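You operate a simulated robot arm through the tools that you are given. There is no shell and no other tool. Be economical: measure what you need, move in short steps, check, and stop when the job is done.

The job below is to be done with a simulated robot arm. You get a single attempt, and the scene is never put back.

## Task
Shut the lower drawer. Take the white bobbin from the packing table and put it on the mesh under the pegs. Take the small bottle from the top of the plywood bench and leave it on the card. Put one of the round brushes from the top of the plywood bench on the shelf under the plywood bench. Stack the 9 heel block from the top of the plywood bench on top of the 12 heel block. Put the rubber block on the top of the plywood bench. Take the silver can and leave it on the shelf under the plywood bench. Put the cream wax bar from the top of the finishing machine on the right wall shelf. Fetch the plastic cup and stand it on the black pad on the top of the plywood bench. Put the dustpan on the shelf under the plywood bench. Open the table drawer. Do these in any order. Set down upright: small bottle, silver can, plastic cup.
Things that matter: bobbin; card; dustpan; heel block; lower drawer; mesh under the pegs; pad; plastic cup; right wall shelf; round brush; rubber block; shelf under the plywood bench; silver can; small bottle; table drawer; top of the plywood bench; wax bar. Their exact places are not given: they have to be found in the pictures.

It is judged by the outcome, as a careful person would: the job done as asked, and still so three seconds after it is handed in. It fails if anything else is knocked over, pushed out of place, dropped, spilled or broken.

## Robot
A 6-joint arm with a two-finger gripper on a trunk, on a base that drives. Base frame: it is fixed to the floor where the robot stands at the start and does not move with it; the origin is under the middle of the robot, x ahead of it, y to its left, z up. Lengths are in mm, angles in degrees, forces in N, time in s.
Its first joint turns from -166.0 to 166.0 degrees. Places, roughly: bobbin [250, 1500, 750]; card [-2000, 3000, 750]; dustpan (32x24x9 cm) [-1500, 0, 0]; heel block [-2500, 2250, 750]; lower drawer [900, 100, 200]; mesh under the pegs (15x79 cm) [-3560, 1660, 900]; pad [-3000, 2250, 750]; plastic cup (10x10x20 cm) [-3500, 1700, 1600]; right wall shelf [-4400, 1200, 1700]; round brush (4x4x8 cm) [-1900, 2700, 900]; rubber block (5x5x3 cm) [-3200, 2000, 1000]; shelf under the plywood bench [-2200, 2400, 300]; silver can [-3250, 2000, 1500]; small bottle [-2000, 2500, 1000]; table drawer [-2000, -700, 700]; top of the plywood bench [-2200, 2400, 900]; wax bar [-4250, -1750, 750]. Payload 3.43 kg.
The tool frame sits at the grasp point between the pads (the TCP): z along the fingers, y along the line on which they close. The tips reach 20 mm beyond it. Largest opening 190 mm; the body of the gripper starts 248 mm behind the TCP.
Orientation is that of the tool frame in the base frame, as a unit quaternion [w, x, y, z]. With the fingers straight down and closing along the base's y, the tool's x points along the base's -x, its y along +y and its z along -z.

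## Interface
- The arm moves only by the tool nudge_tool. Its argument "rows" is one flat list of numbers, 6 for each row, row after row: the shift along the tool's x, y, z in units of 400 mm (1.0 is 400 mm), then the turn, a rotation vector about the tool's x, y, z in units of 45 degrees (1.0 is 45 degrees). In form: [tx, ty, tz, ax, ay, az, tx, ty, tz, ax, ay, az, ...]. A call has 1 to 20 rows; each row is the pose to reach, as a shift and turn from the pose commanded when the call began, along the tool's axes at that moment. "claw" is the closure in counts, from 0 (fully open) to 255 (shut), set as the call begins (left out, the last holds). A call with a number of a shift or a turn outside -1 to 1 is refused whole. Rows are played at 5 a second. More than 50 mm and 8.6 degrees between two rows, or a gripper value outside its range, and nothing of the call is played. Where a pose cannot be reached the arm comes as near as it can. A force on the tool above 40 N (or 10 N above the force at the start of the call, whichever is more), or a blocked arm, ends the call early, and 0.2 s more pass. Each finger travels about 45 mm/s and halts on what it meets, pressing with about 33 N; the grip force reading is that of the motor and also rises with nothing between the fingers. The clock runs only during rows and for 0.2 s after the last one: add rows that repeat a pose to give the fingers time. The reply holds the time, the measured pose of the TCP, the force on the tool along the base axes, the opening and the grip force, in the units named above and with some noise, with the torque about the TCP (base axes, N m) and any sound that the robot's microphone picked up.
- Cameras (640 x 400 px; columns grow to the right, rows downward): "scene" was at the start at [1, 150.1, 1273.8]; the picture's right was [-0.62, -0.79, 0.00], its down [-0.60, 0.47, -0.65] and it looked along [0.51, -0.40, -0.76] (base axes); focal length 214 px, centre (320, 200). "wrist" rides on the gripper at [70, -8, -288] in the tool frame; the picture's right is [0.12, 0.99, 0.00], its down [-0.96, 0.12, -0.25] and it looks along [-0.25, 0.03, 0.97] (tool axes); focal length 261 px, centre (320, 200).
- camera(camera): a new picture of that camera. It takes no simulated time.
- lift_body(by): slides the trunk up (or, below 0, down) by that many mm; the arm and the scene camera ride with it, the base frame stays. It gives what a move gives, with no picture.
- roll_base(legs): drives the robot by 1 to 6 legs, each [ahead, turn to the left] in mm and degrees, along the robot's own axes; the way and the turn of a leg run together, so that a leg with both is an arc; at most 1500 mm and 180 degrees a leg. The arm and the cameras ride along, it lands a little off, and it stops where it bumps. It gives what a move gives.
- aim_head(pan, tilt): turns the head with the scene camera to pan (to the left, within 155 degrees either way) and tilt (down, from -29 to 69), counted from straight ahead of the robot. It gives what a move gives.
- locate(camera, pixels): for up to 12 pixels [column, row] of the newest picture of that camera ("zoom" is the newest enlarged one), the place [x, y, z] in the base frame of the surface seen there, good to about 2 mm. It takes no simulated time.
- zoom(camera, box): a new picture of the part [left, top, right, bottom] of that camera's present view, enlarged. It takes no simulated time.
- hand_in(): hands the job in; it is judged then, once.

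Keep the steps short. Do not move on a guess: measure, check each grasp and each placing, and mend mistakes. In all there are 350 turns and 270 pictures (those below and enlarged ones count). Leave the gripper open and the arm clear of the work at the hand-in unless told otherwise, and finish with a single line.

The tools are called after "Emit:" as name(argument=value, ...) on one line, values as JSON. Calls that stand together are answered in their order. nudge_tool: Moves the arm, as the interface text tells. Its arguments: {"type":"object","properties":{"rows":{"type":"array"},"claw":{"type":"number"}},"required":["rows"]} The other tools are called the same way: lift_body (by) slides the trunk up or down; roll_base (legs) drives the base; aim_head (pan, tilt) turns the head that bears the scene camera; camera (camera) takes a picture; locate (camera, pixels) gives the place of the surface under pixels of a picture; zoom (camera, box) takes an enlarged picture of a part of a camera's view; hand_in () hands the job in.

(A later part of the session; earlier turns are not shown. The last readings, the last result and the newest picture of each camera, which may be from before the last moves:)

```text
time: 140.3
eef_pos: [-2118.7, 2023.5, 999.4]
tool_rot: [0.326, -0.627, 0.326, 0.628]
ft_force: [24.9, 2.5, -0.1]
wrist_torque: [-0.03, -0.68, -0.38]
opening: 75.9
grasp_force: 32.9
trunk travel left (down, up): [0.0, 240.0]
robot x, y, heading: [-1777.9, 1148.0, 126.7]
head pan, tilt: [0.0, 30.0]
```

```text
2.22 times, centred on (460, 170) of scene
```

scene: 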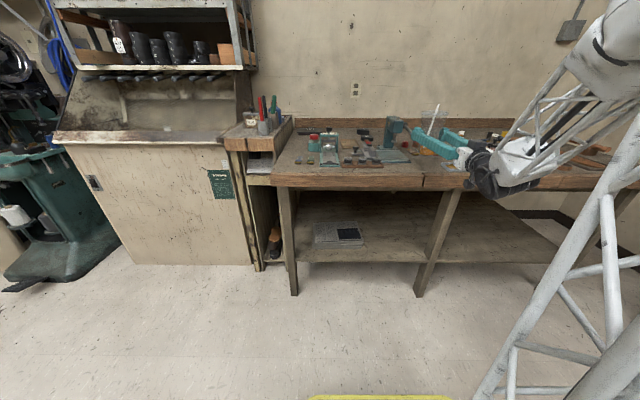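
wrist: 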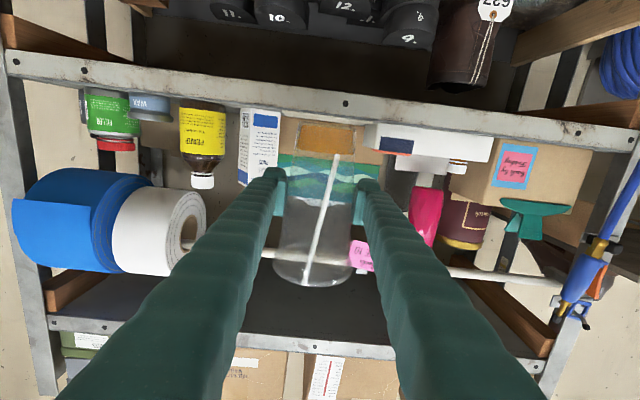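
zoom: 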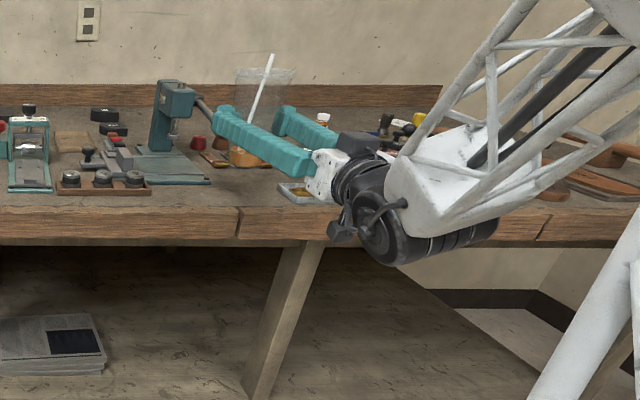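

A 25 N side force is reading, so I'll check with the wrist camera before going on.

Emit:
camera(camera="wrist")

Emit:
nudge_tool(rows=[0, 0, 0, 0, 0, 0])

```text
200 pictures are left
```

wrist: 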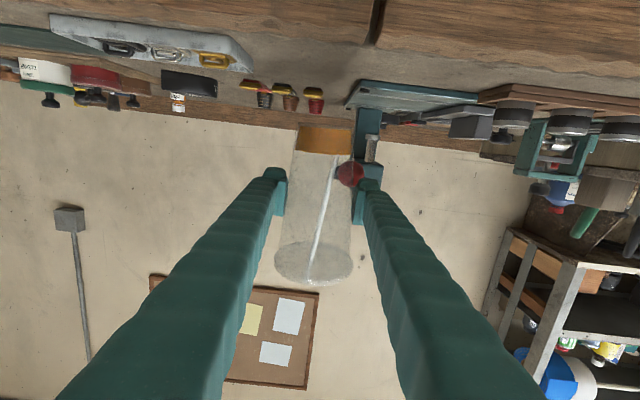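

```text
time: 140.8
eef_pos: [-2119.5, 2024.8, 998.6]
tool_rot: [0.324, -0.628, 0.326, 0.629]
ft_force: [23.9, 1.6, -1.0]
wrist_torque: [0.03, -0.58, -0.25]
opening: 75.6
grasp_force: 33.7
trunk travel left (down, up): [0.0, 240.0]
robot x, y, heading: [-1774.0, 1152.1, 126.6]
head pan, tilt: [0.0, 30.0]
```

Emit:
locate(camera="wrist", pixels=[[348, 172], [345, 165], [370, 185], [362, 210], [335, 175]])

Emit:
zoom(camera="wrist", box=[260, 100, 420, 240])

```text
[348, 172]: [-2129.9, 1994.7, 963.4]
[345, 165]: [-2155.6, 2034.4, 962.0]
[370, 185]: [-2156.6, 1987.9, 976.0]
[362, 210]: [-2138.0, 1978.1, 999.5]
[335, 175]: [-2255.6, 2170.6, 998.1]
```

```text
2.86 times, centred on (340, 170) of wrist
```

zoom: 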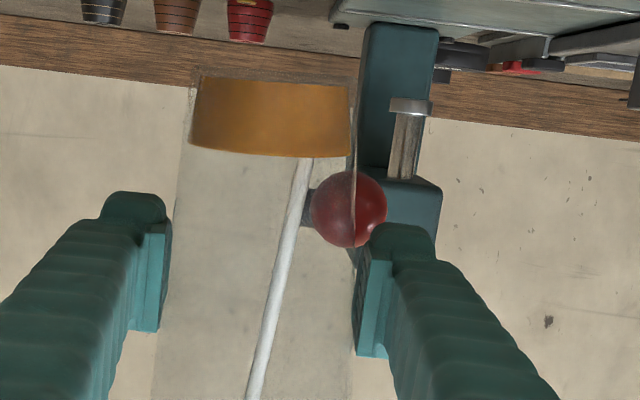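

Emit:
locate(camera="wrist", pixels=[[359, 173], [360, 170], [357, 178], [365, 140], [318, 140], [315, 130]])

```text
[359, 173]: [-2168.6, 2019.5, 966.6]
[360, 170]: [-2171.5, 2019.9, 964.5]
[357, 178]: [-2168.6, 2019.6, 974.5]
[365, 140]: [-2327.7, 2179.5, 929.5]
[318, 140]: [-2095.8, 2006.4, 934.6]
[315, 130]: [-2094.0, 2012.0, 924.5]
```

The left fingertip met the press lever's red ball (522,-2916). I'll raise straight up and look.

Emit:
nudge_tool(rows=[-0.05, 0, 0, 0, 0, 0, -0.1, 0, 0, 0, 0, 0, -0.2, 0, -0.03, 0, 0, 0, -0.25, 0, -0.06, 0, 0, 0])

Emit:
camera(camera="wrist")

Emit:
zoom(camera="scene", box=[340, 90, 520, 220])

```text
time: 141.8
eef_pos: [-2106.2, 2003.5, 1097.4]
tool_rot: [-0.324, 0.628, -0.326, -0.628]
ft_force: [-0.1, 0.5, -1.4]
wrist_torque: [0.11, 0.08, 0.03]
opening: 75.5
grasp_force: 33.2
trunk travel left (down, up): [0.0, 240.0]
robot x, y, heading: [-1773.8, 1148.0, 126.8]
head pan, tilt: [0.0, 30.0]
```

```text
198 pictures are left
```

wrist: 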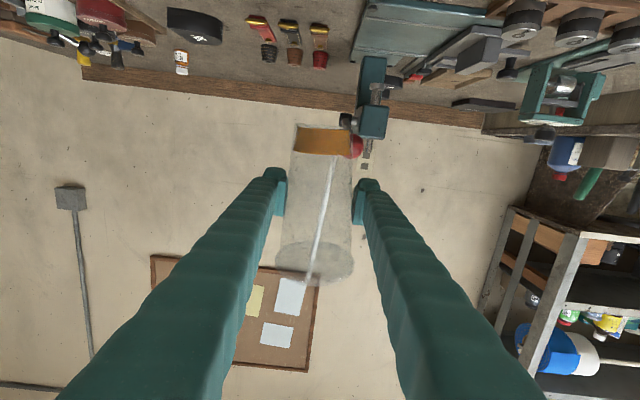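

```text
3.08 times, centred on (430, 155) of scene
```

zoom: 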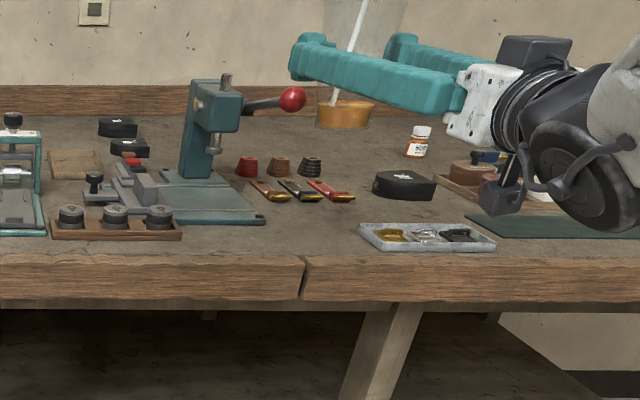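

Emit:
locate(camera="zoom", pixels=[[285, 100], [300, 100], [292, 110], [360, 227], [370, 245], [380, 195], [265, 220], [305, 240], [345, 198], [310, 262]])

```text
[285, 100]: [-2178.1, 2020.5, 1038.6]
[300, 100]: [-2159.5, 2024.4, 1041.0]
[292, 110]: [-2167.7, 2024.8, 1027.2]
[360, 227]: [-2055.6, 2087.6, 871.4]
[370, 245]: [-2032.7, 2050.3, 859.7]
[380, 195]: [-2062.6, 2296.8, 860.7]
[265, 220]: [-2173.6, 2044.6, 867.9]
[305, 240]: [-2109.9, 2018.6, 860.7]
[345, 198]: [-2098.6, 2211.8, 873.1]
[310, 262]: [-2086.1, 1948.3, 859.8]
```

The lever sprang back, ball now at z≈1040 (u 521). I'll shift right 37 mm to clear it, then come down.

Emit:
nudge_tool(rows=[0, -0.05, 0.01, 0, 0, 0, 0, -0.0925, 0.02, 0, 0, 0, 0.1, -0.0925, 0.02, 0, 0, 0, 0.2, -0.0925, 0.02, 0, 0, 0, 0.3, -0.0925, 0.02, 0, 0, 0, 0.36, -0.0925, 0.02, 0, 0, 0])

Emit:
camera(camera="wrist")

Emit:
zoom(camera="scene", box=[340, 90, 520, 220])

```text
time: 143.2
eef_pos: [-2079.6, 2032.0, 955.3]
tool_rot: [0.325, -0.628, 0.326, 0.628]
ft_force: [-0.9, -0.1, -0.8]
wrist_torque: [-0.11, -0.05, -0.05]
opening: 75.6
grasp_force: 33.5
trunk travel left (down, up): [0.0, 240.0]
robot x, y, heading: [-1776.0, 1147.2, 127.0]
head pan, tilt: [0.0, 30.0]
```

```text
196 pictures are left
```

wrist: 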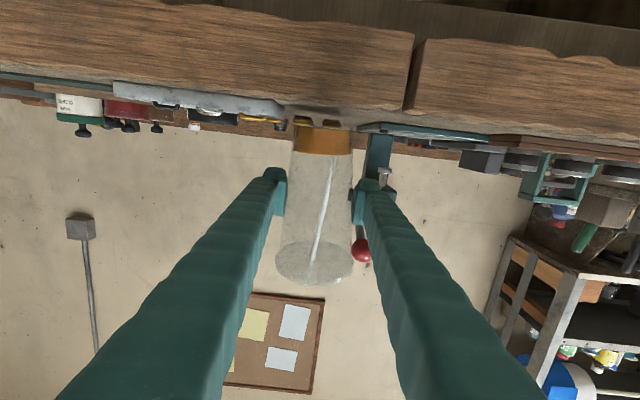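

```text
3.08 times, centred on (430, 155) of scene
```

zoom: 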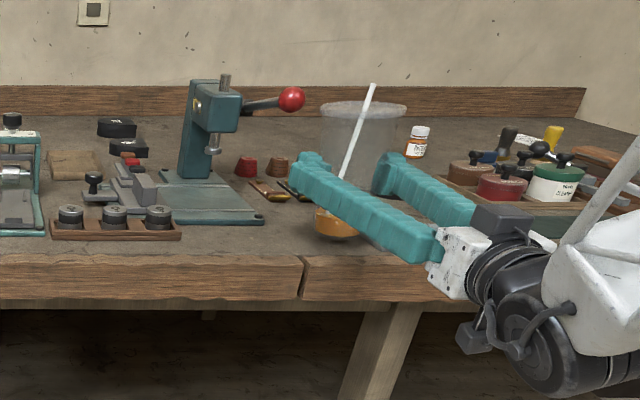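

Emit:
nudge_tool(rows=[0.01, 0, 0, 0, 0, 0, 0.018, 0, 0, 0, 0, 0, 0.025, 0, 0, 0, 0, 0, 0.032, 0, 0, 0, 0, 0, 0.04, 0, 0, 0, 0, 0])

Emit:
zoom(camera="scene", box=[390, 120, 480, 200])

```text
time: 144.3
eef_pos: [-2080.9, 2032.3, 940.8]
tool_rot: [0.326, -0.626, 0.325, 0.629]
ft_force: [1.4, 1.1, 12.4]
wrist_torque: [0.2, 0.2, -0.02]
opening: 75.7
grasp_force: 32.6
trunk travel left (down, up): [0.0, 240.0]
robot x, y, heading: [-1772.8, 1150.6, 126.8]
head pan, tilt: [0.0, 30.0]
```

```text
5.00 times, centred on (435, 160) of scene
```

zoom: 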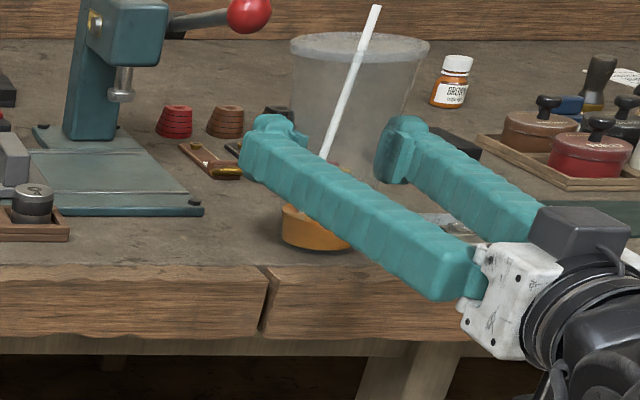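

It's standing on the bench (12 N up). I'll release to 105 mm, then withdraw back.

Emit:
nudge_tool(rows=[0, 0, 0, 0, 0, 0, 0, 0, 0, 0, 0, 0, 0, 0, 0, 0, 0, 0, 0, 0, 0, 0, 0, 0], claw=114)

Emit:
nudge_tool(rows=[0, 0, -0.06, 0, 0, 0, 0, 0, -0.15, 0, 0, 0, 0, 0, -0.25, 0, 0, 0])

Emit:
camera(camera="wrist")

```text
time: 145.3
eef_pos: [-2082.2, 2033.5, 939.6]
tool_rot: [0.325, -0.628, 0.326, 0.628]
ft_force: [0.5, -0.4, 0.6]
wrist_torque: [-0.03, -0.02, 0.02]
opening: 105.1
grasp_force: 0.1
trunk travel left (down, up): [0.0, 240.0]
robot x, y, heading: [-1775.4, 1148.5, 126.7]
head pan, tilt: [0.0, 30.0]
```

```text
time: 146.2
eef_pos: [-2023.7, 1950.3, 938.6]
tool_rot: [0.324, -0.628, 0.324, 0.628]
ft_force: [-0.6, 0.6, -1.2]
wrist_torque: [0.09, 0.07, 0.04]
opening: 105.1
grasp_force: 0.1
trunk travel left (down, up): [0.0, 240.0]
robot x, y, heading: [-1774.5, 1156.1, 126.9]
head pan, tilt: [0.0, 30.0]
```

```text
193 pictures are left
```

wrist: 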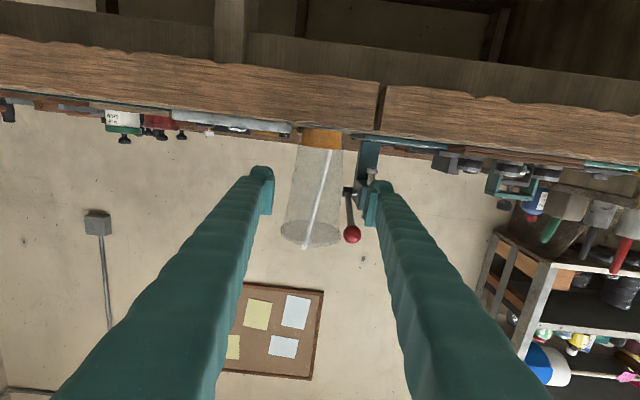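

Cup stands well. I'll back 150 mm, raise and turn the tool to point down.

Emit:
roll_base(legs=[[-150, 0]])

Emit:
nudge_tool(rows=[-0.09, 0, 0, 0, 0.125, 0, -0.18, 0, 0, 0, 0.25, 0, -0.27, 0, 0, 0, 0.375, 0, -0.36, 0, 0, 0, 0.5, 0, -0.45, 0, 0, 0, 0.625, 0, -0.54, 0, 0, 0, 0.75, 0, -0.63, 0, 0, 0, 0.875, 0, -0.72, 0, 0, 0, 1, 0], claw=60)

Emit:
nudge_tool(rows=[0, 0, 0, 0, 0.166, 0, 0, 0, 0, 0, 0.333, 0, 0, 0, 0, 0, 0.5, 0, 0, 0, 0, 0, 0.667, 0, 0, 0, 0, 0, 0.833, 0, 0, 0, 0, 0, 1, 0])

Emit:
camera(camera="scene")

```text
time: 147.5
eef_pos: [-1930.9, 1832.1, 939.1]
tool_rot: [0.326, -0.627, 0.327, 0.627]
ft_force: [0.4, 0.2, -0.1]
wrist_torque: [0.02, 0.0, -0.04]
opening: 105.2
grasp_force: 0.0
trunk travel left (down, up): [0.0, 240.0]
robot x, y, heading: [-1683.9, 1033.9, 126.6]
head pan, tilt: [0.0, 30.0]
```

```text
time: 149.3
eef_pos: [-1932.4, 1831.8, 1230.3]
tool_rot: [-0.176, 0.82, -0.427, -0.339]
ft_force: [0.2, -0.8, 0.4]
wrist_torque: [0.06, -0.02, -0.02]
opening: 145.5
grasp_force: 0.0
trunk travel left (down, up): [0.0, 240.0]
robot x, y, heading: [-1683.4, 1030.5, 126.5]
head pan, tilt: [0.0, 30.0]
```

```text
time: 150.7
eef_pos: [-1921.7, 1796.5, 1152.9]
tool_rot: [-0.022, 0.887, -0.461, -0.033]
ft_force: [0.0, 0.8, 0.5]
wrist_torque: [0.04, 0.0, 0.0]
opening: 145.4
grasp_force: 0.0
out of reach, approached as far as the arm can: row 4, 5, 6
trunk travel left (down, up): [0.0, 240.0]
robot x, y, heading: [-1685.5, 1035.2, 127.0]
head pan, tilt: [0.0, 30.0]
```

```text
192 pictures are left
```

scene: 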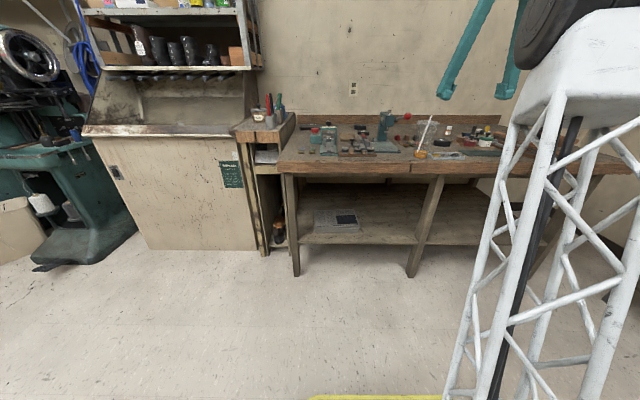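

Emit:
locate(camera="scene", pixels=[[380, 397], [320, 398], [440, 398], [420, 255], [430, 120], [310, 240], [413, 275], [296, 275]])

Emit:
lift_body(by=200)

Emit:
aim_head(pan=0, tilt=35)

Emit:
camera(camera="scene")

```text
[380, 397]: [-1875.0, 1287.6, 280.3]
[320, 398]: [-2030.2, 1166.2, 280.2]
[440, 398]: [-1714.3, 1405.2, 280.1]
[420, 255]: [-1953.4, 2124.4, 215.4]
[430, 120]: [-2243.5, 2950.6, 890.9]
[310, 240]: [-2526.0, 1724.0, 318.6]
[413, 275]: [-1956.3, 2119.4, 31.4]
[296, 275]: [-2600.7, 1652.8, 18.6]
```

```text
time: 152.9
eef_pos: [-1922.3, 1797.9, 1351.7]
tool_rot: [-0.021, 0.886, -0.462, -0.033]
ft_force: [-0.7, -0.6, 0.3]
wrist_torque: [-0.03, 0.02, 0.02]
opening: 145.1
grasp_force: 0.0
trunk travel left (down, up): [-200.0, 40.0]
robot x, y, heading: [-1686.0, 1031.4, 126.7]
head pan, tilt: [0.0, 30.0]
```

```text
time: 153.6
eef_pos: [-1921.5, 1797.5, 1351.0]
tool_rot: [-0.021, 0.886, -0.462, -0.033]
ft_force: [0.1, 0.5, -0.8]
wrist_torque: [0.0, -0.04, -0.02]
opening: 145.2
grasp_force: 0.1
trunk travel left (down, up): [-200.0, 40.0]
robot x, y, heading: [-1684.9, 1031.8, 126.8]
head pan, tilt: [0.0, 35.0]
```

```text
191 pictures are left
```

scene: 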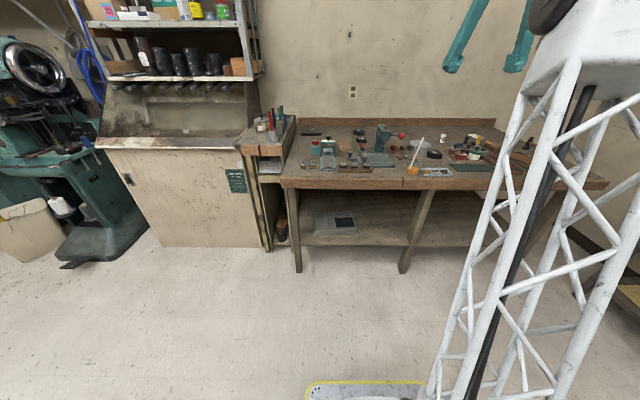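

I'll straighten the tool and drive 285 mm ahead so it stands over the cup, then check.

Emit:
nudge_tool(rows=[0, 0, 0, 0, 0.1, 0])

Emit:
roll_base(legs=[[285, 0]])

Emit:
camera(camera="wrist")

```text
time: 153.9
eef_pos: [-1918.9, 1785.9, 1326.1]
tool_rot: [-0.009, 0.887, -0.462, -0.003]
ft_force: [-0.1, 1.0, 1.1]
wrist_torque: [0.09, 0.08, 0.03]
opening: 145.2
grasp_force: 0.0
out of reach, approached as far as the arm can: row 1
trunk travel left (down, up): [-200.0, 40.0]
robot x, y, heading: [-1684.8, 1032.1, 126.6]
head pan, tilt: [0.0, 35.0]
```

```text
time: 155.9
eef_pos: [-2087.5, 2009.4, 1325.9]
tool_rot: [-0.008, 0.887, -0.461, -0.003]
ft_force: [-0.2, -0.6, 0.3]
wrist_torque: [0.05, 0.04, 0.01]
opening: 145.3
grasp_force: 0.1
trunk travel left (down, up): [-200.0, 40.0]
robot x, y, heading: [-1851.6, 1254.6, 126.9]
head pan, tilt: [0.0, 35.0]
```

```text
190 pictures are left
```

wrist: 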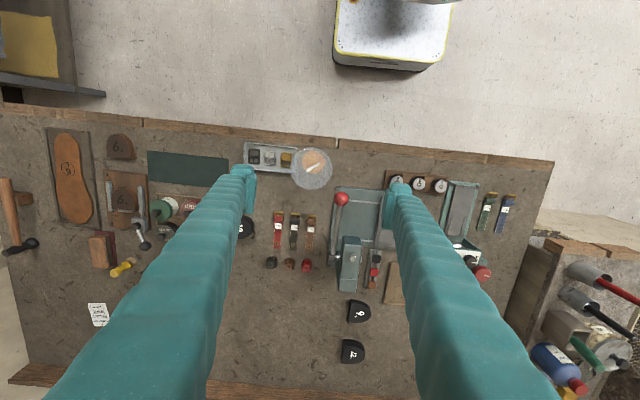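

Emit:
locate(camera="wrist", pixels=[[293, 165], [332, 168], [312, 187], [312, 150], [300, 184], [325, 185], [318, 160], [340, 200], [358, 312], [352, 350]])

Emit:
zoom(camera="wrist", box=[230, 130, 390, 240])

Emit:
zoom(camera="wrist", box=[290, 270, 430, 390])

```text
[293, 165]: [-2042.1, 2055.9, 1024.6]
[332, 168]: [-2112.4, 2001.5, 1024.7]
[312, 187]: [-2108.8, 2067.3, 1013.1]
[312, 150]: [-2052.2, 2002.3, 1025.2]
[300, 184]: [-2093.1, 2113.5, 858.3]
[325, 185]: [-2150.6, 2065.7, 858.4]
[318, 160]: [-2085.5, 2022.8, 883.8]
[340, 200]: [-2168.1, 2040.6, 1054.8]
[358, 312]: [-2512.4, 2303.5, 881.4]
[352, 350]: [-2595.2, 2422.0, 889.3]
```

```text
3.64 times, centred on (310, 185) of wrist
```

zoom: 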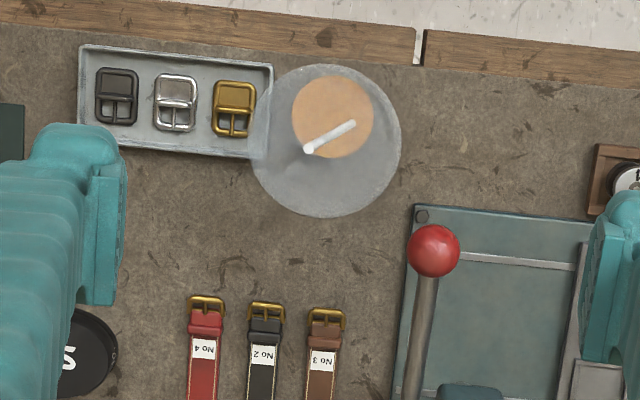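

```text
3.33 times, centred on (360, 330) of wrist
```

zoom: 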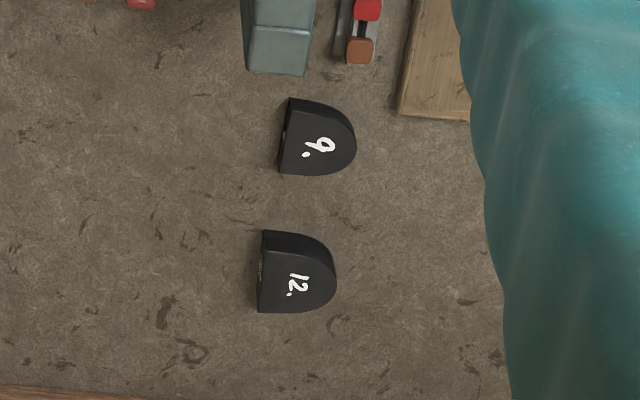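

Rim centre is (-2077,2029), z 1025. The blocks read "9." at (358,312) and "12." at (352,350). I'll narrow to 110, centre over the cup and descend.

Emit:
nudge_tool(rows=[-0.024, -0.049, 0, 0, 0, 0, -0.024, -0.049, 0.1, 0, 0, 0, -0.024, -0.049, 0.2, 0, 0, 0, -0.024, -0.049, 0.3, 0, 0, 0, -0.024, -0.049, 0.4, 0, 0, 0, -0.024, -0.049, 0.5, 0, 0, 0], claw=108)

Emit:
camera(camera="wrist")

```text
time: 157.3
eef_pos: [-2076.1, 2033.1, 1125.6]
tool_rot: [-0.008, 0.887, -0.461, -0.003]
ft_force: [0.4, 0.2, 0.0]
wrist_torque: [0.05, 0.03, 0.02]
opening: 109.2
grasp_force: 0.1
out of reach, approached as far as the arm can: row 1
trunk travel left (down, up): [-200.0, 40.0]
robot x, y, heading: [-1847.0, 1256.7, 127.1]
head pan, tilt: [0.0, 35.0]
```

```text
187 pictures are left
```

wrist: 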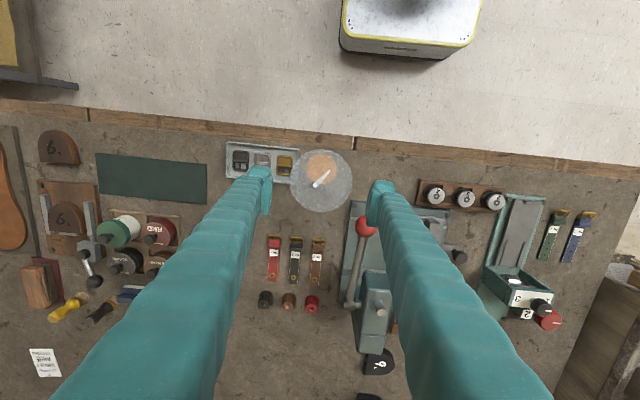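

Emit:
nudge_tool(rows=[0, 0, 0.1, 0, 0, 0, 0, 0, 0.2, 0, 0, 0, 0, 0, 0.3, 0, 0, 0, 0, 0, 0.375, 0, 0, 0])

Emit:
nudge_tool(rows=[0, 0, 0, 0, 0, 0, 0, 0, 0, 0, 0, 0, 0, 0, 0, 0, 0, 0, 0, 0, 0, 0, 0, 0], claw=180)

Emit:
camera(camera="wrist")

Emit:
zoom(camera="scene", box=[280, 80, 560, 260])

```text
time: 158.3
eef_pos: [-2074.9, 2035.9, 975.6]
tool_rot: [-0.009, 0.887, -0.462, -0.001]
ft_force: [-0.2, -0.1, 0.1]
wrist_torque: [0.07, 0.03, -0.03]
opening: 109.3
grasp_force: 0.1
trunk travel left (down, up): [-200.0, 40.0]
robot x, y, heading: [-1852.5, 1255.6, 127.1]
head pan, tilt: [0.0, 35.0]
```

```text
time: 159.3
eef_pos: [-2076.3, 2036.2, 975.1]
tool_rot: [-0.008, 0.887, -0.461, -0.002]
ft_force: [0.5, 0.1, 0.1]
wrist_torque: [-0.02, -0.02, 0.01]
opening: 89.2
grasp_force: 32.4
trunk travel left (down, up): [-200.0, 40.0]
robot x, y, heading: [-1849.6, 1252.2, 126.8]
head pan, tilt: [0.0, 35.0]
```

```text
186 pictures are left
```

wrist: 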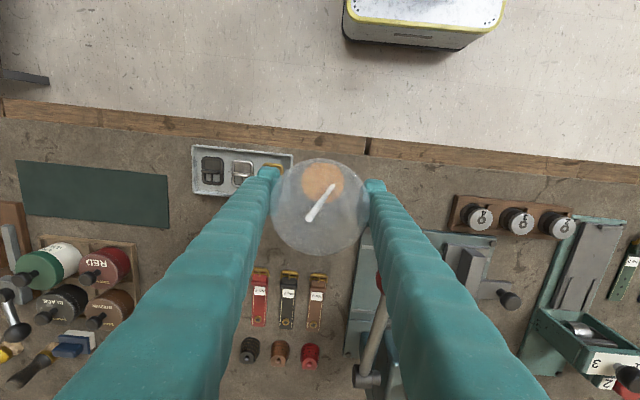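

```text
2.22 times, centred on (420, 170) of scene
```

zoom: 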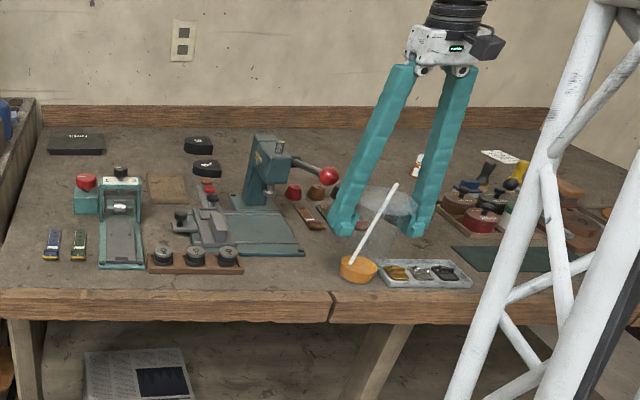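

Gripped at 89 mm near the rim. I'll lift 40 mm and check.

Emit:
nudge_tool(rows=[0, 0, -0.05, 0, 0, 0, 0, 0, -0.1, 0, 0, 0])

Emit:
zoom(camera="scene", box=[380, 80, 500, 220])

```text
time: 159.9
eef_pos: [-2077.0, 2034.3, 1015.4]
tool_rot: [-0.009, 0.887, -0.462, -0.003]
ft_force: [0.3, -0.2, -2.4]
wrist_torque: [-0.02, -0.03, -0.01]
opening: 89.1
grasp_force: 33.5
trunk travel left (down, up): [-200.0, 40.0]
robot x, y, heading: [-1851.5, 1257.0, 126.9]
head pan, tilt: [0.0, 35.0]
```

```text
2.86 times, centred on (440, 150) of scene
```

zoom: 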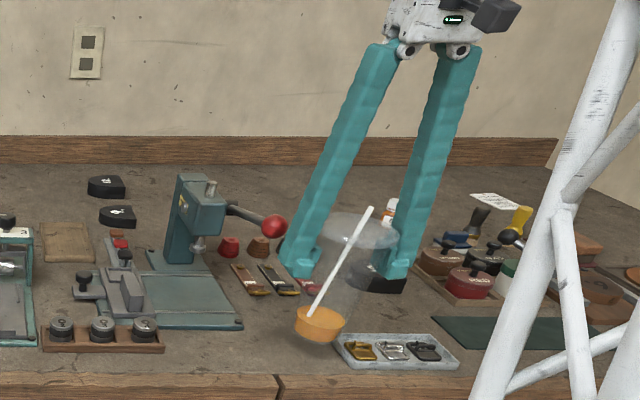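

The cup lifts level. I'll raise it to about 1265 and drive left 268 mm and forward toward the pad.

Emit:
nudge_tool(rows=[0, 0, -0.1, 0, 0, 0, 0, 0, -0.2, 0, 0, 0, 0, 0, -0.3, 0, 0, 0, 0, 0, -0.4, 0, 0, 0, 0, 0, -0.5, 0, 0, 0, 0, 0, -0.62, 0, 0, 0])

Emit:
roll_base(legs=[[0, 90], [268, 0], [0, -90], [370, 0]])

Emit:
camera(camera="scene")

Emit:
camera(camera="wrist")

```text
time: 161.3
eef_pos: [-2074.6, 2029.8, 1263.3]
tool_rot: [-0.009, 0.887, -0.461, -0.003]
ft_force: [-0.2, 0.6, -1.2]
wrist_torque: [0.04, -0.04, 0.01]
opening: 88.8
grasp_force: 33.1
trunk travel left (down, up): [-200.0, 40.0]
robot x, y, heading: [-1849.7, 1257.9, 126.7]
head pan, tilt: [0.0, 35.0]
```

```text
time: 173.2
eef_pos: [-2515.9, 2159.5, 1263.6]
tool_rot: [-0.008, 0.889, -0.458, -0.003]
ft_force: [0.1, -0.6, -2.3]
wrist_torque: [0.03, 0.02, 0.03]
opening: 88.8
grasp_force: 32.6
trunk travel left (down, up): [-200.0, 40.0]
robot x, y, heading: [-2286.2, 1384.4, 127.4]
head pan, tilt: [0.0, 35.0]
```

```text
183 pictures are left
```

scene: 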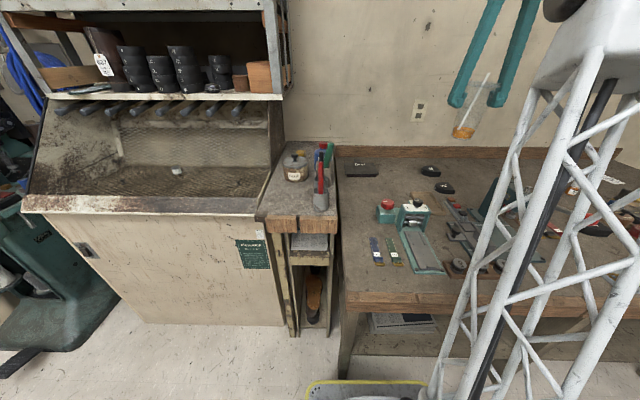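

```text
182 pictures are left
```

wrist: 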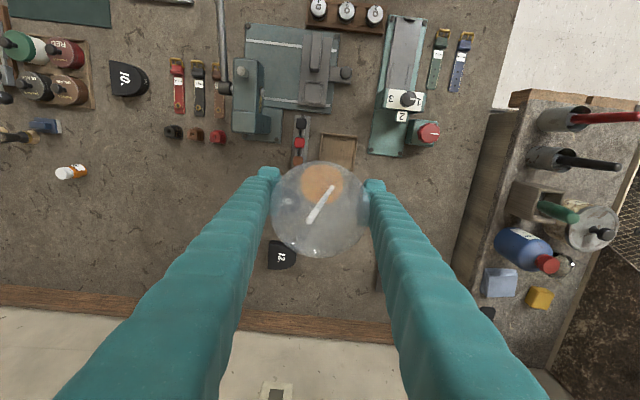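

Emit:
zoom(camera="scene", box=[320, 130, 420, 220])

Emit:
locate(camera="scene", pixels=[[347, 164], [378, 164], [348, 175], [378, 174], [362, 168], [390, 160], [386, 205], [335, 157]])

```text
4.44 times, centred on (370, 175) of scene
```

zoom: 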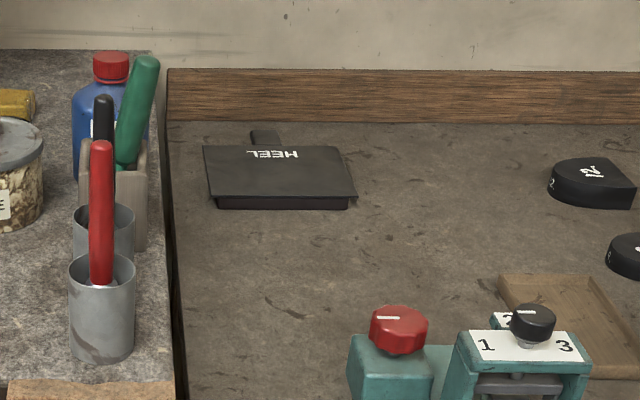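

```text
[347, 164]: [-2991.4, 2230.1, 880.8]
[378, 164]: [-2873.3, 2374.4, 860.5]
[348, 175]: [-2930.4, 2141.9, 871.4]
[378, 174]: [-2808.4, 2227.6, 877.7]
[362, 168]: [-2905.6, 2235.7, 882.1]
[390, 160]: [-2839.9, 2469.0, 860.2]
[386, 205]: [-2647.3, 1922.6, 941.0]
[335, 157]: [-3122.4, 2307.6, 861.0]
```

Emit:
locate(camera="zoom", pixels=[[208, 150], [335, 150], [350, 192], [216, 192], [280, 172], [280, 203]])

```text
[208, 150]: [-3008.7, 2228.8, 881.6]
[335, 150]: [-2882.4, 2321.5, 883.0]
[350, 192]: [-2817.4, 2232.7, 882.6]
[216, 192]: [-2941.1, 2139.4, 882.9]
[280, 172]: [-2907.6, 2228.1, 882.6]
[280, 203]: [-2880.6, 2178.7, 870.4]
```

Pad spans u 914–1070, v -3476…-3588, top z 882. I'll move the cup left 278 mm at height, then creep the base forward 30 mm.

Emit:
nudge_tool(rows=[0, 0.115, 0, 0, 0, 0, 0, 0.23, 0, 0, 0, 0, 0, 0.345, 0, 0, 0, 0, 0, 0.46, 0, 0, 0, 0, 0, 0.575, 0, 0, 0, 0, 0, 0.69, 0, 0, 0, 0])

Emit:
roll_base(legs=[[30, 0]])

Emit:
camera(camera="scene")

```text
time: 174.6
eef_pos: [-2739.3, 1999.7, 1260.0]
tool_rot: [-0.009, 0.888, -0.459, -0.003]
ft_force: [0.5, 0.0, -0.1]
wrist_torque: [-0.13, 0.16, -0.03]
opening: 88.7
grasp_force: 33.2
trunk travel left (down, up): [-200.0, 40.0]
robot x, y, heading: [-2286.4, 1384.8, 127.1]
head pan, tilt: [0.0, 35.0]
```

```text
time: 175.4
eef_pos: [-2758.3, 2023.3, 1259.0]
tool_rot: [-0.008, 0.889, -0.458, -0.002]
ft_force: [0.1, -0.5, -0.4]
wrist_torque: [-0.01, 0.02, 0.03]
opening: 88.6
grasp_force: 33.1
trunk travel left (down, up): [-200.0, 40.0]
robot x, y, heading: [-2304.4, 1409.4, 127.3]
head pan, tilt: [0.0, 35.0]
```

```text
180 pictures are left
```

scene: 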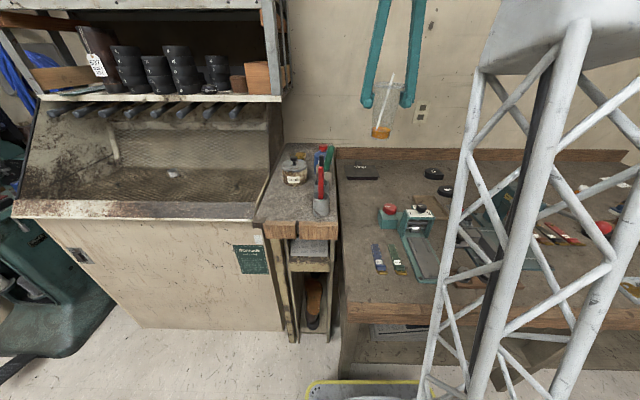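

Emit:
nudge_tool(rows=[-0.105, 0, 0.045, 0, 0, 0, -0.21, 0, 0.09, 0, 0, 0, -0.315, 0, 0.135, 0, 0, 0, -0.42, 0, 0.18, 0, 0, 0, -0.525, 0, 0.225, 0, 0, 0, -0.627, 0, 0.27, 0, 0, 0])

Emit:
camera(camera="scene")

Emit:
camera(camera="wrist")

```text
time: 176.8
eef_pos: [-2902.6, 2231.3, 1157.1]
tool_rot: [-0.008, 0.889, -0.458, -0.004]
ft_force: [0.2, -0.2, -0.4]
wrist_torque: [0.23, 0.14, 0.02]
opening: 88.8
grasp_force: 33.2
trunk travel left (down, up): [-200.0, 40.0]
robot x, y, heading: [-2302.8, 1407.8, 127.3]
head pan, tilt: [0.0, 35.0]
```

```text
179 pictures are left
```

scene: 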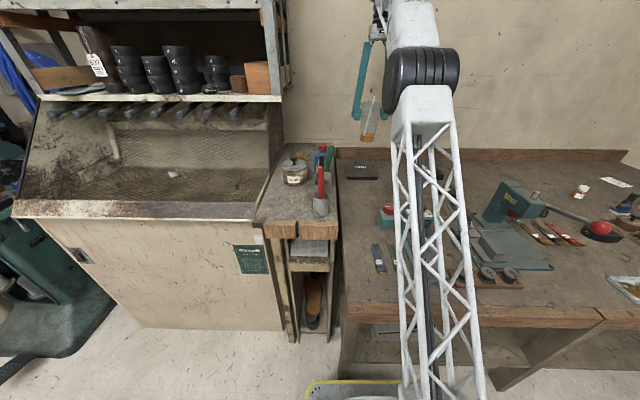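

```text
178 pictures are left
```

wrist: 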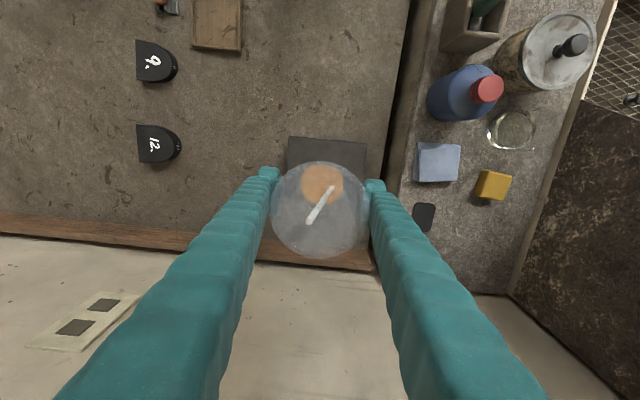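

Over the pad (u 983, v -3527). I'll lower to near contact, then in small steps.

Emit:
nudge_tool(rows=[0, 0, 0.1, 0, 0, 0, 0, 0, 0.2, 0, 0, 0, 0, 0, 0.3, 0, 0, 0, 0, 0, 0.38, 0, 0, 0])

Emit:
nudge_tool(rows=[0, 0, 0.008, 0, 0, 0, 0, 0, 0.015, 0, 0, 0, 0, 0, 0.022, 0, 0, 0])

Emit:
zoom(camera="scene", box=[320, 90, 420, 200])

```text
time: 177.8
eef_pos: [-2901.7, 2232.6, 1004.2]
tool_rot: [-0.009, 0.889, -0.457, -0.003]
ft_force: [-0.5, -0.7, -1.3]
wrist_torque: [0.0, 0.04, -0.01]
opening: 88.7
grasp_force: 32.9
trunk travel left (down, up): [-200.0, 40.0]
robot x, y, heading: [-2305.8, 1409.3, 127.2]
head pan, tilt: [0.0, 35.0]
```

```text
time: 178.6
eef_pos: [-2902.2, 2231.6, 996.5]
tool_rot: [-0.008, 0.889, -0.457, -0.003]
ft_force: [-0.9, 0.1, 12.9]
wrist_torque: [0.15, -0.25, 0.01]
opening: 88.9
grasp_force: 32.7
trunk travel left (down, up): [-200.0, 40.0]
robot x, y, heading: [-2305.7, 1408.9, 127.2]
head pan, tilt: [0.0, 35.0]
```

```text
3.64 times, centred on (370, 145) of scene
```

zoom: 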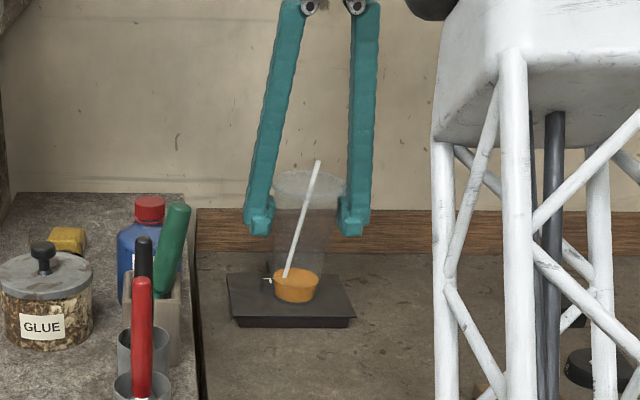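

Cup sits on the pad (13 N up). I'll release and rise straight.

Emit:
nudge_tool(rows=[0, 0, -0.004, 0, 0, 0, 0, 0, -0.004, 0, 0, 0, 0, 0, -0.004, 0, 0, 0, 0, 0, -0.004, 0, 0, 0], claw=100)

Emit:
nudge_tool(rows=[0, 0, -0.1, 0, 0, 0, 0, 0, -0.2, 0, 0, 0, 0, 0, -0.3, 0, 0, 0, 0, 0, -0.4, 0, 0, 0])

Emit:
camera(camera="wrist")

Emit:
zoom(camera="scene", box=[320, 90, 420, 200])

```text
time: 179.6
eef_pos: [-2903.1, 2231.6, 995.4]
tool_rot: [-0.008, 0.889, -0.458, -0.003]
ft_force: [0.1, 0.1, -0.9]
wrist_torque: [0.01, 0.01, 0.0]
opening: 115.5
grasp_force: 0.1
trunk travel left (down, up): [-200.0, 40.0]
robot x, y, heading: [-2303.0, 1407.6, 127.3]
head pan, tilt: [0.0, 35.0]
```

```text
time: 180.6
eef_pos: [-2904.0, 2226.8, 1157.1]
tool_rot: [-0.008, 0.889, -0.458, -0.002]
ft_force: [0.6, 0.1, -0.2]
wrist_torque: [-0.01, 0.01, -0.01]
opening: 115.4
grasp_force: 0.1
trunk travel left (down, up): [-200.0, 40.0]
robot x, y, heading: [-2303.5, 1410.0, 127.3]
head pan, tilt: [0.0, 35.0]
```

```text
176 pictures are left
```

wrist: 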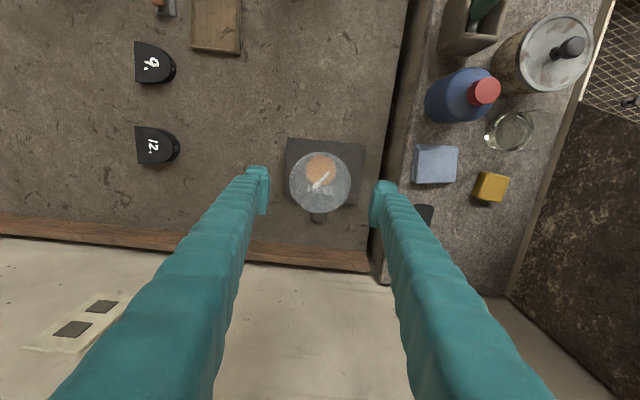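

```text
3.64 times, centred on (370, 145) of scene
```

zoom: 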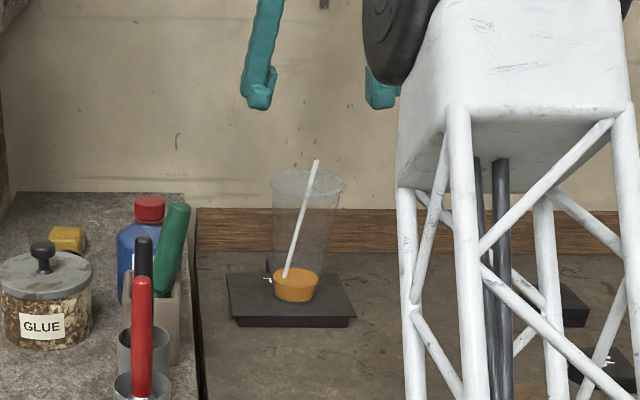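

The cup is placed. Now the rubber block: I'll examine the pieces on the wooden end table in the wrist view.

Emit:
zoom(camera="wrist", box=[390, 100, 560, 260])

Emit:
locate(camera="wrist", pixels=[[420, 150], [455, 150], [418, 180], [455, 180], [480, 178], [505, 180], [475, 195], [500, 198], [425, 212], [437, 165], [470, 220]])

```text
2.50 times, centred on (475, 180) of wrist
```

zoom: 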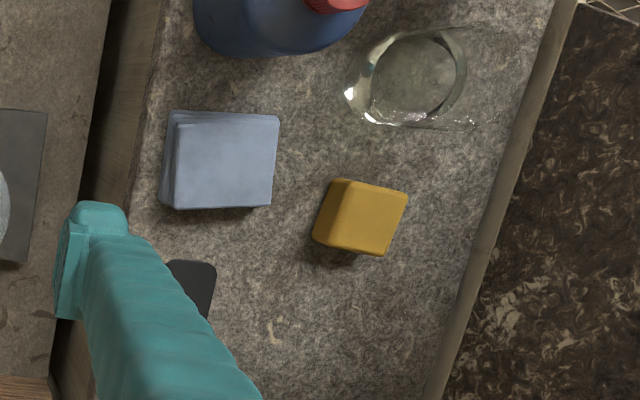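

```text
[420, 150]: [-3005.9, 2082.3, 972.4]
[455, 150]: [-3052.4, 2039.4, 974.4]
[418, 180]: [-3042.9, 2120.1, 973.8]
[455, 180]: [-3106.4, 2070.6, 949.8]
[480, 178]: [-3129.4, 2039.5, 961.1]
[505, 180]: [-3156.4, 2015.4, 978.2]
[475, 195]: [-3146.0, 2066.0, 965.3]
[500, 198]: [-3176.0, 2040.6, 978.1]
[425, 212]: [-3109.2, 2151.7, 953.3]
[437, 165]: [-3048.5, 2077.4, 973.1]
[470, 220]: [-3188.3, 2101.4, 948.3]
```

The amber block (50x50, z 949–978) at about (-3158,2037) fits the rubber block. I'll check the clearance of the rack's right post, since it stands close.

Emit:
camera(camera="scene")

Emit:
locate(camera="scene", pixels=[[283, 97], [288, 75], [278, 60], [270, 20], [280, 130], [283, 150], [262, 97], [285, 88], [292, 70], [240, 97]])

Emit:
zoom(camera="scene", box=[220, 0, 350, 220])

```text
173 pictures are left
```

scene: 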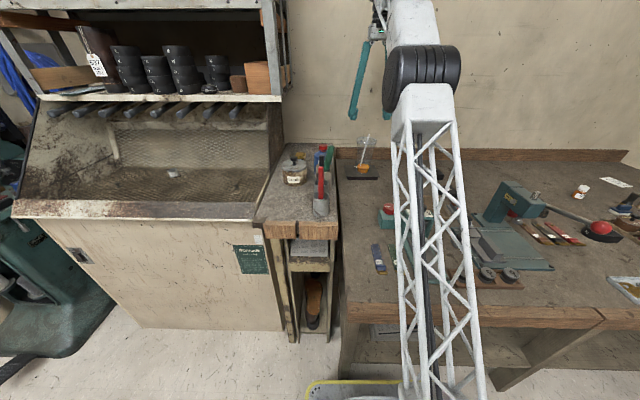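

```text
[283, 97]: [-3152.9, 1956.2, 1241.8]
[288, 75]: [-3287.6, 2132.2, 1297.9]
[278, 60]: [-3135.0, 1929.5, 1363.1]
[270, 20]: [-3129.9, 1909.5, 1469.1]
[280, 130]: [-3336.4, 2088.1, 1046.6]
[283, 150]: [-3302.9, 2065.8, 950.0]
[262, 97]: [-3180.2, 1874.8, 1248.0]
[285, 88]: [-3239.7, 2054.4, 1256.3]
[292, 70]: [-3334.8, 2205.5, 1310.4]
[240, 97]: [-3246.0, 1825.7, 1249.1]
```

```text
1.82 times, centred on (285, 110) of scene
```

zoom: 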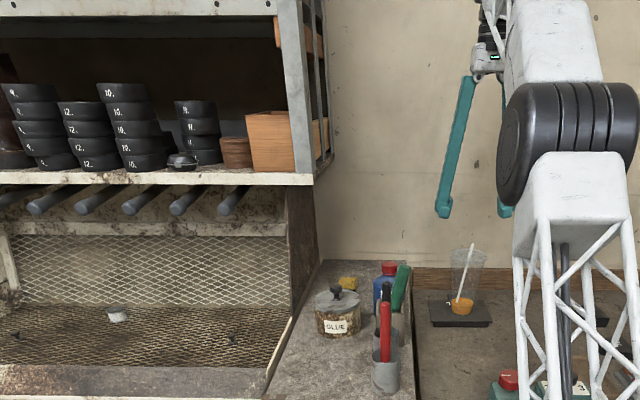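

Emit:
locate(camera="wrist", pixels=[[484, 91], [460, 95], [512, 130], [525, 115], [568, 45], [500, 187], [488, 190], [485, 175], [508, 183], [478, 198], [497, 201]])

```text
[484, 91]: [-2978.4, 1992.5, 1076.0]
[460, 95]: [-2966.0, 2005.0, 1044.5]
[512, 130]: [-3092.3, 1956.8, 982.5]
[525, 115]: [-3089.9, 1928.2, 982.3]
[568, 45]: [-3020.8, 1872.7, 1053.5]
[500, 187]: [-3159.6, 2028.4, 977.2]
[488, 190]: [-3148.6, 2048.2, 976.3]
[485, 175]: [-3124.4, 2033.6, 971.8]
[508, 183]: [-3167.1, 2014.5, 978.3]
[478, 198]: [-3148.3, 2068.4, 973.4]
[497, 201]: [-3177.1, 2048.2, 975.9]
```

Clearances are fine with a 35° tilted tool. I'll tilt first, narrowing the claw, then move left over the block.

Emit:
nudge_tool(rows=[0, 0, 0, 0, -0.156, 0, 0, 0, 0, 0, -0.311, 0, 0, 0, 0, 0, -0.467, 0, 0, 0, 0, 0, -0.622, 0, 0, 0, 0, 0, -0.778, 0], claw=158)

Emit:
nudge_tool(rows=[0, 0.11, 0, 0, 0, 0, 0, 0.22, 0, 0, 0, 0, 0, 0.33, 0, 0, 0, 0, 0, 0.44, 0, 0, 0, 0, 0, 0.55, 0, 0, 0, 0, 0, 0.66, 0, 0, 0, 0, 0, 0.77, 0, 0, 0, 0])

Emit:
camera(camera="wrist")

```text
time: 181.8
eef_pos: [-2902.9, 2229.8, 1154.4]
tool_rot: [-0.145, 0.847, -0.434, -0.27]
ft_force: [-0.1, 0.8, -0.6]
wrist_torque: [-0.06, 0.01, -0.06]
opening: 72.3
grasp_force: 0.1
trunk travel left (down, up): [-200.0, 40.0]
robot x, y, heading: [-2307.6, 1410.7, 127.4]
head pan, tilt: [0.0, 35.0]
```

```text
time: 183.4
eef_pos: [-3150.3, 2054.3, 1154.8]
tool_rot: [-0.146, 0.846, -0.435, -0.27]
ft_force: [17.6, 6.5, -2.1]
wrist_torque: [-0.47, 1.4, 1.01]
opening: 66.5
grasp_force: 0.2
trunk travel left (down, up): [-200.0, 40.0]
robot x, y, heading: [-2303.8, 1409.3, 127.1]
head pan, tilt: [0.0, 35.0]
```

```text
171 pictures are left
```

wrist: 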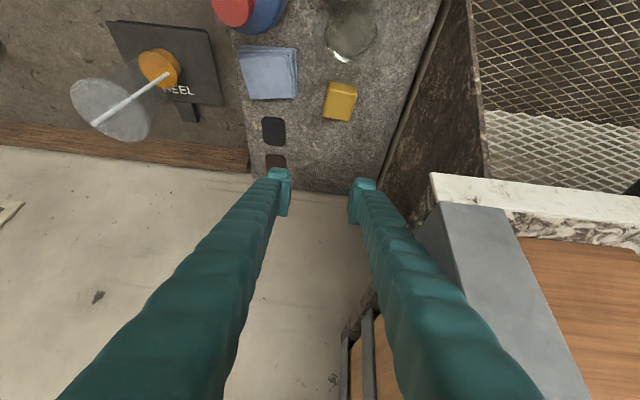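

The left finger touches the rack's side. I'll back off right 65 mm, come down below the shelf level, then go left.

Emit:
nudge_tool(rows=[0, -0.08, 0, 0, 0, 0, 0, -0.16, 0, 0, 0, 0])

Emit:
camera(camera="scene")

```text
time: 184.0
eef_pos: [-3102.5, 2088.5, 1153.0]
tool_rot: [-0.145, 0.847, -0.435, -0.27]
ft_force: [0.2, -1.0, 0.2]
wrist_torque: [0.06, -0.07, -0.07]
opening: 72.3
grasp_force: 0.0
trunk travel left (down, up): [-200.0, 40.0]
robot x, y, heading: [-2304.4, 1407.1, 127.3]
head pan, tilt: [0.0, 35.0]
```

```text
170 pictures are left
```

scene: 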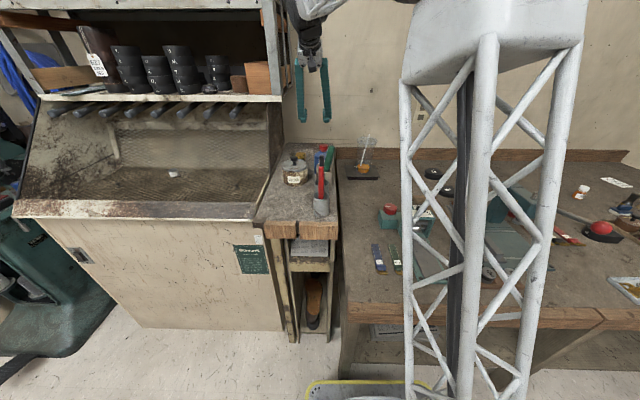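

Emit:
nudge_tool(rows=[0.065, 0, 0.074, 0, 0, 0, 0.13, 0, 0.148, 0, 0, 0, 0.196, 0, 0.223, 0, 0, 0, 0.196, 0.09, 0.223, 0, 0, 0, 0.196, 0.178, 0.223, 0, 0, 0])

Emit:
camera(camera="wrist")

```text
time: 185.2
eef_pos: [-3152.6, 2038.7, 1034.6]
tool_rot: [-0.145, 0.847, -0.435, -0.27]
ft_force: [0.9, 0.5, 0.3]
wrist_torque: [-0.11, 0.05, 0.11]
opening: 72.4
grasp_force: 0.2
trunk travel left (down, up): [-200.0, 40.0]
robot x, y, heading: [-2307.6, 1408.5, 127.2]
head pan, tilt: [0.0, 35.0]
```

```text
169 pictures are left
```

wrist: 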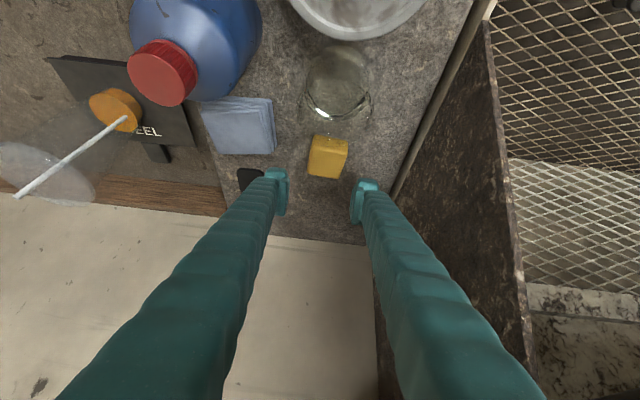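

Aligned between the fingers, no contact. I'll lower 56 mm and look.

Emit:
nudge_tool(rows=[0.044, 0, 0.054, 0, 0, 0, 0.08, 0, 0.1, 0, 0, 0, 0.0885, 0, 0.109, 0, 0, 0])

Emit:
camera(camera="wrist")

```text
time: 186.0
eef_pos: [-3150.0, 2034.6, 975.2]
tool_rot: [-0.145, 0.847, -0.434, -0.269]
ft_force: [0.7, 0.7, -0.1]
wrist_torque: [0.06, 0.0, -0.01]
opening: 72.2
grasp_force: 0.0
trunk travel left (down, up): [-200.0, 40.0]
robot x, y, heading: [-2303.0, 1407.2, 127.0]
head pan, tilt: [0.0, 35.0]
```

```text
168 pictures are left
```

wrist: 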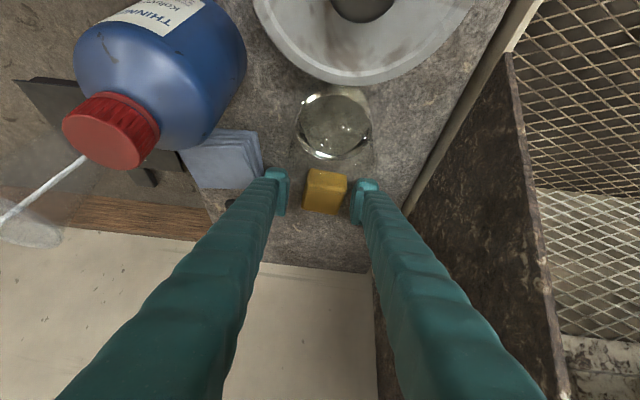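

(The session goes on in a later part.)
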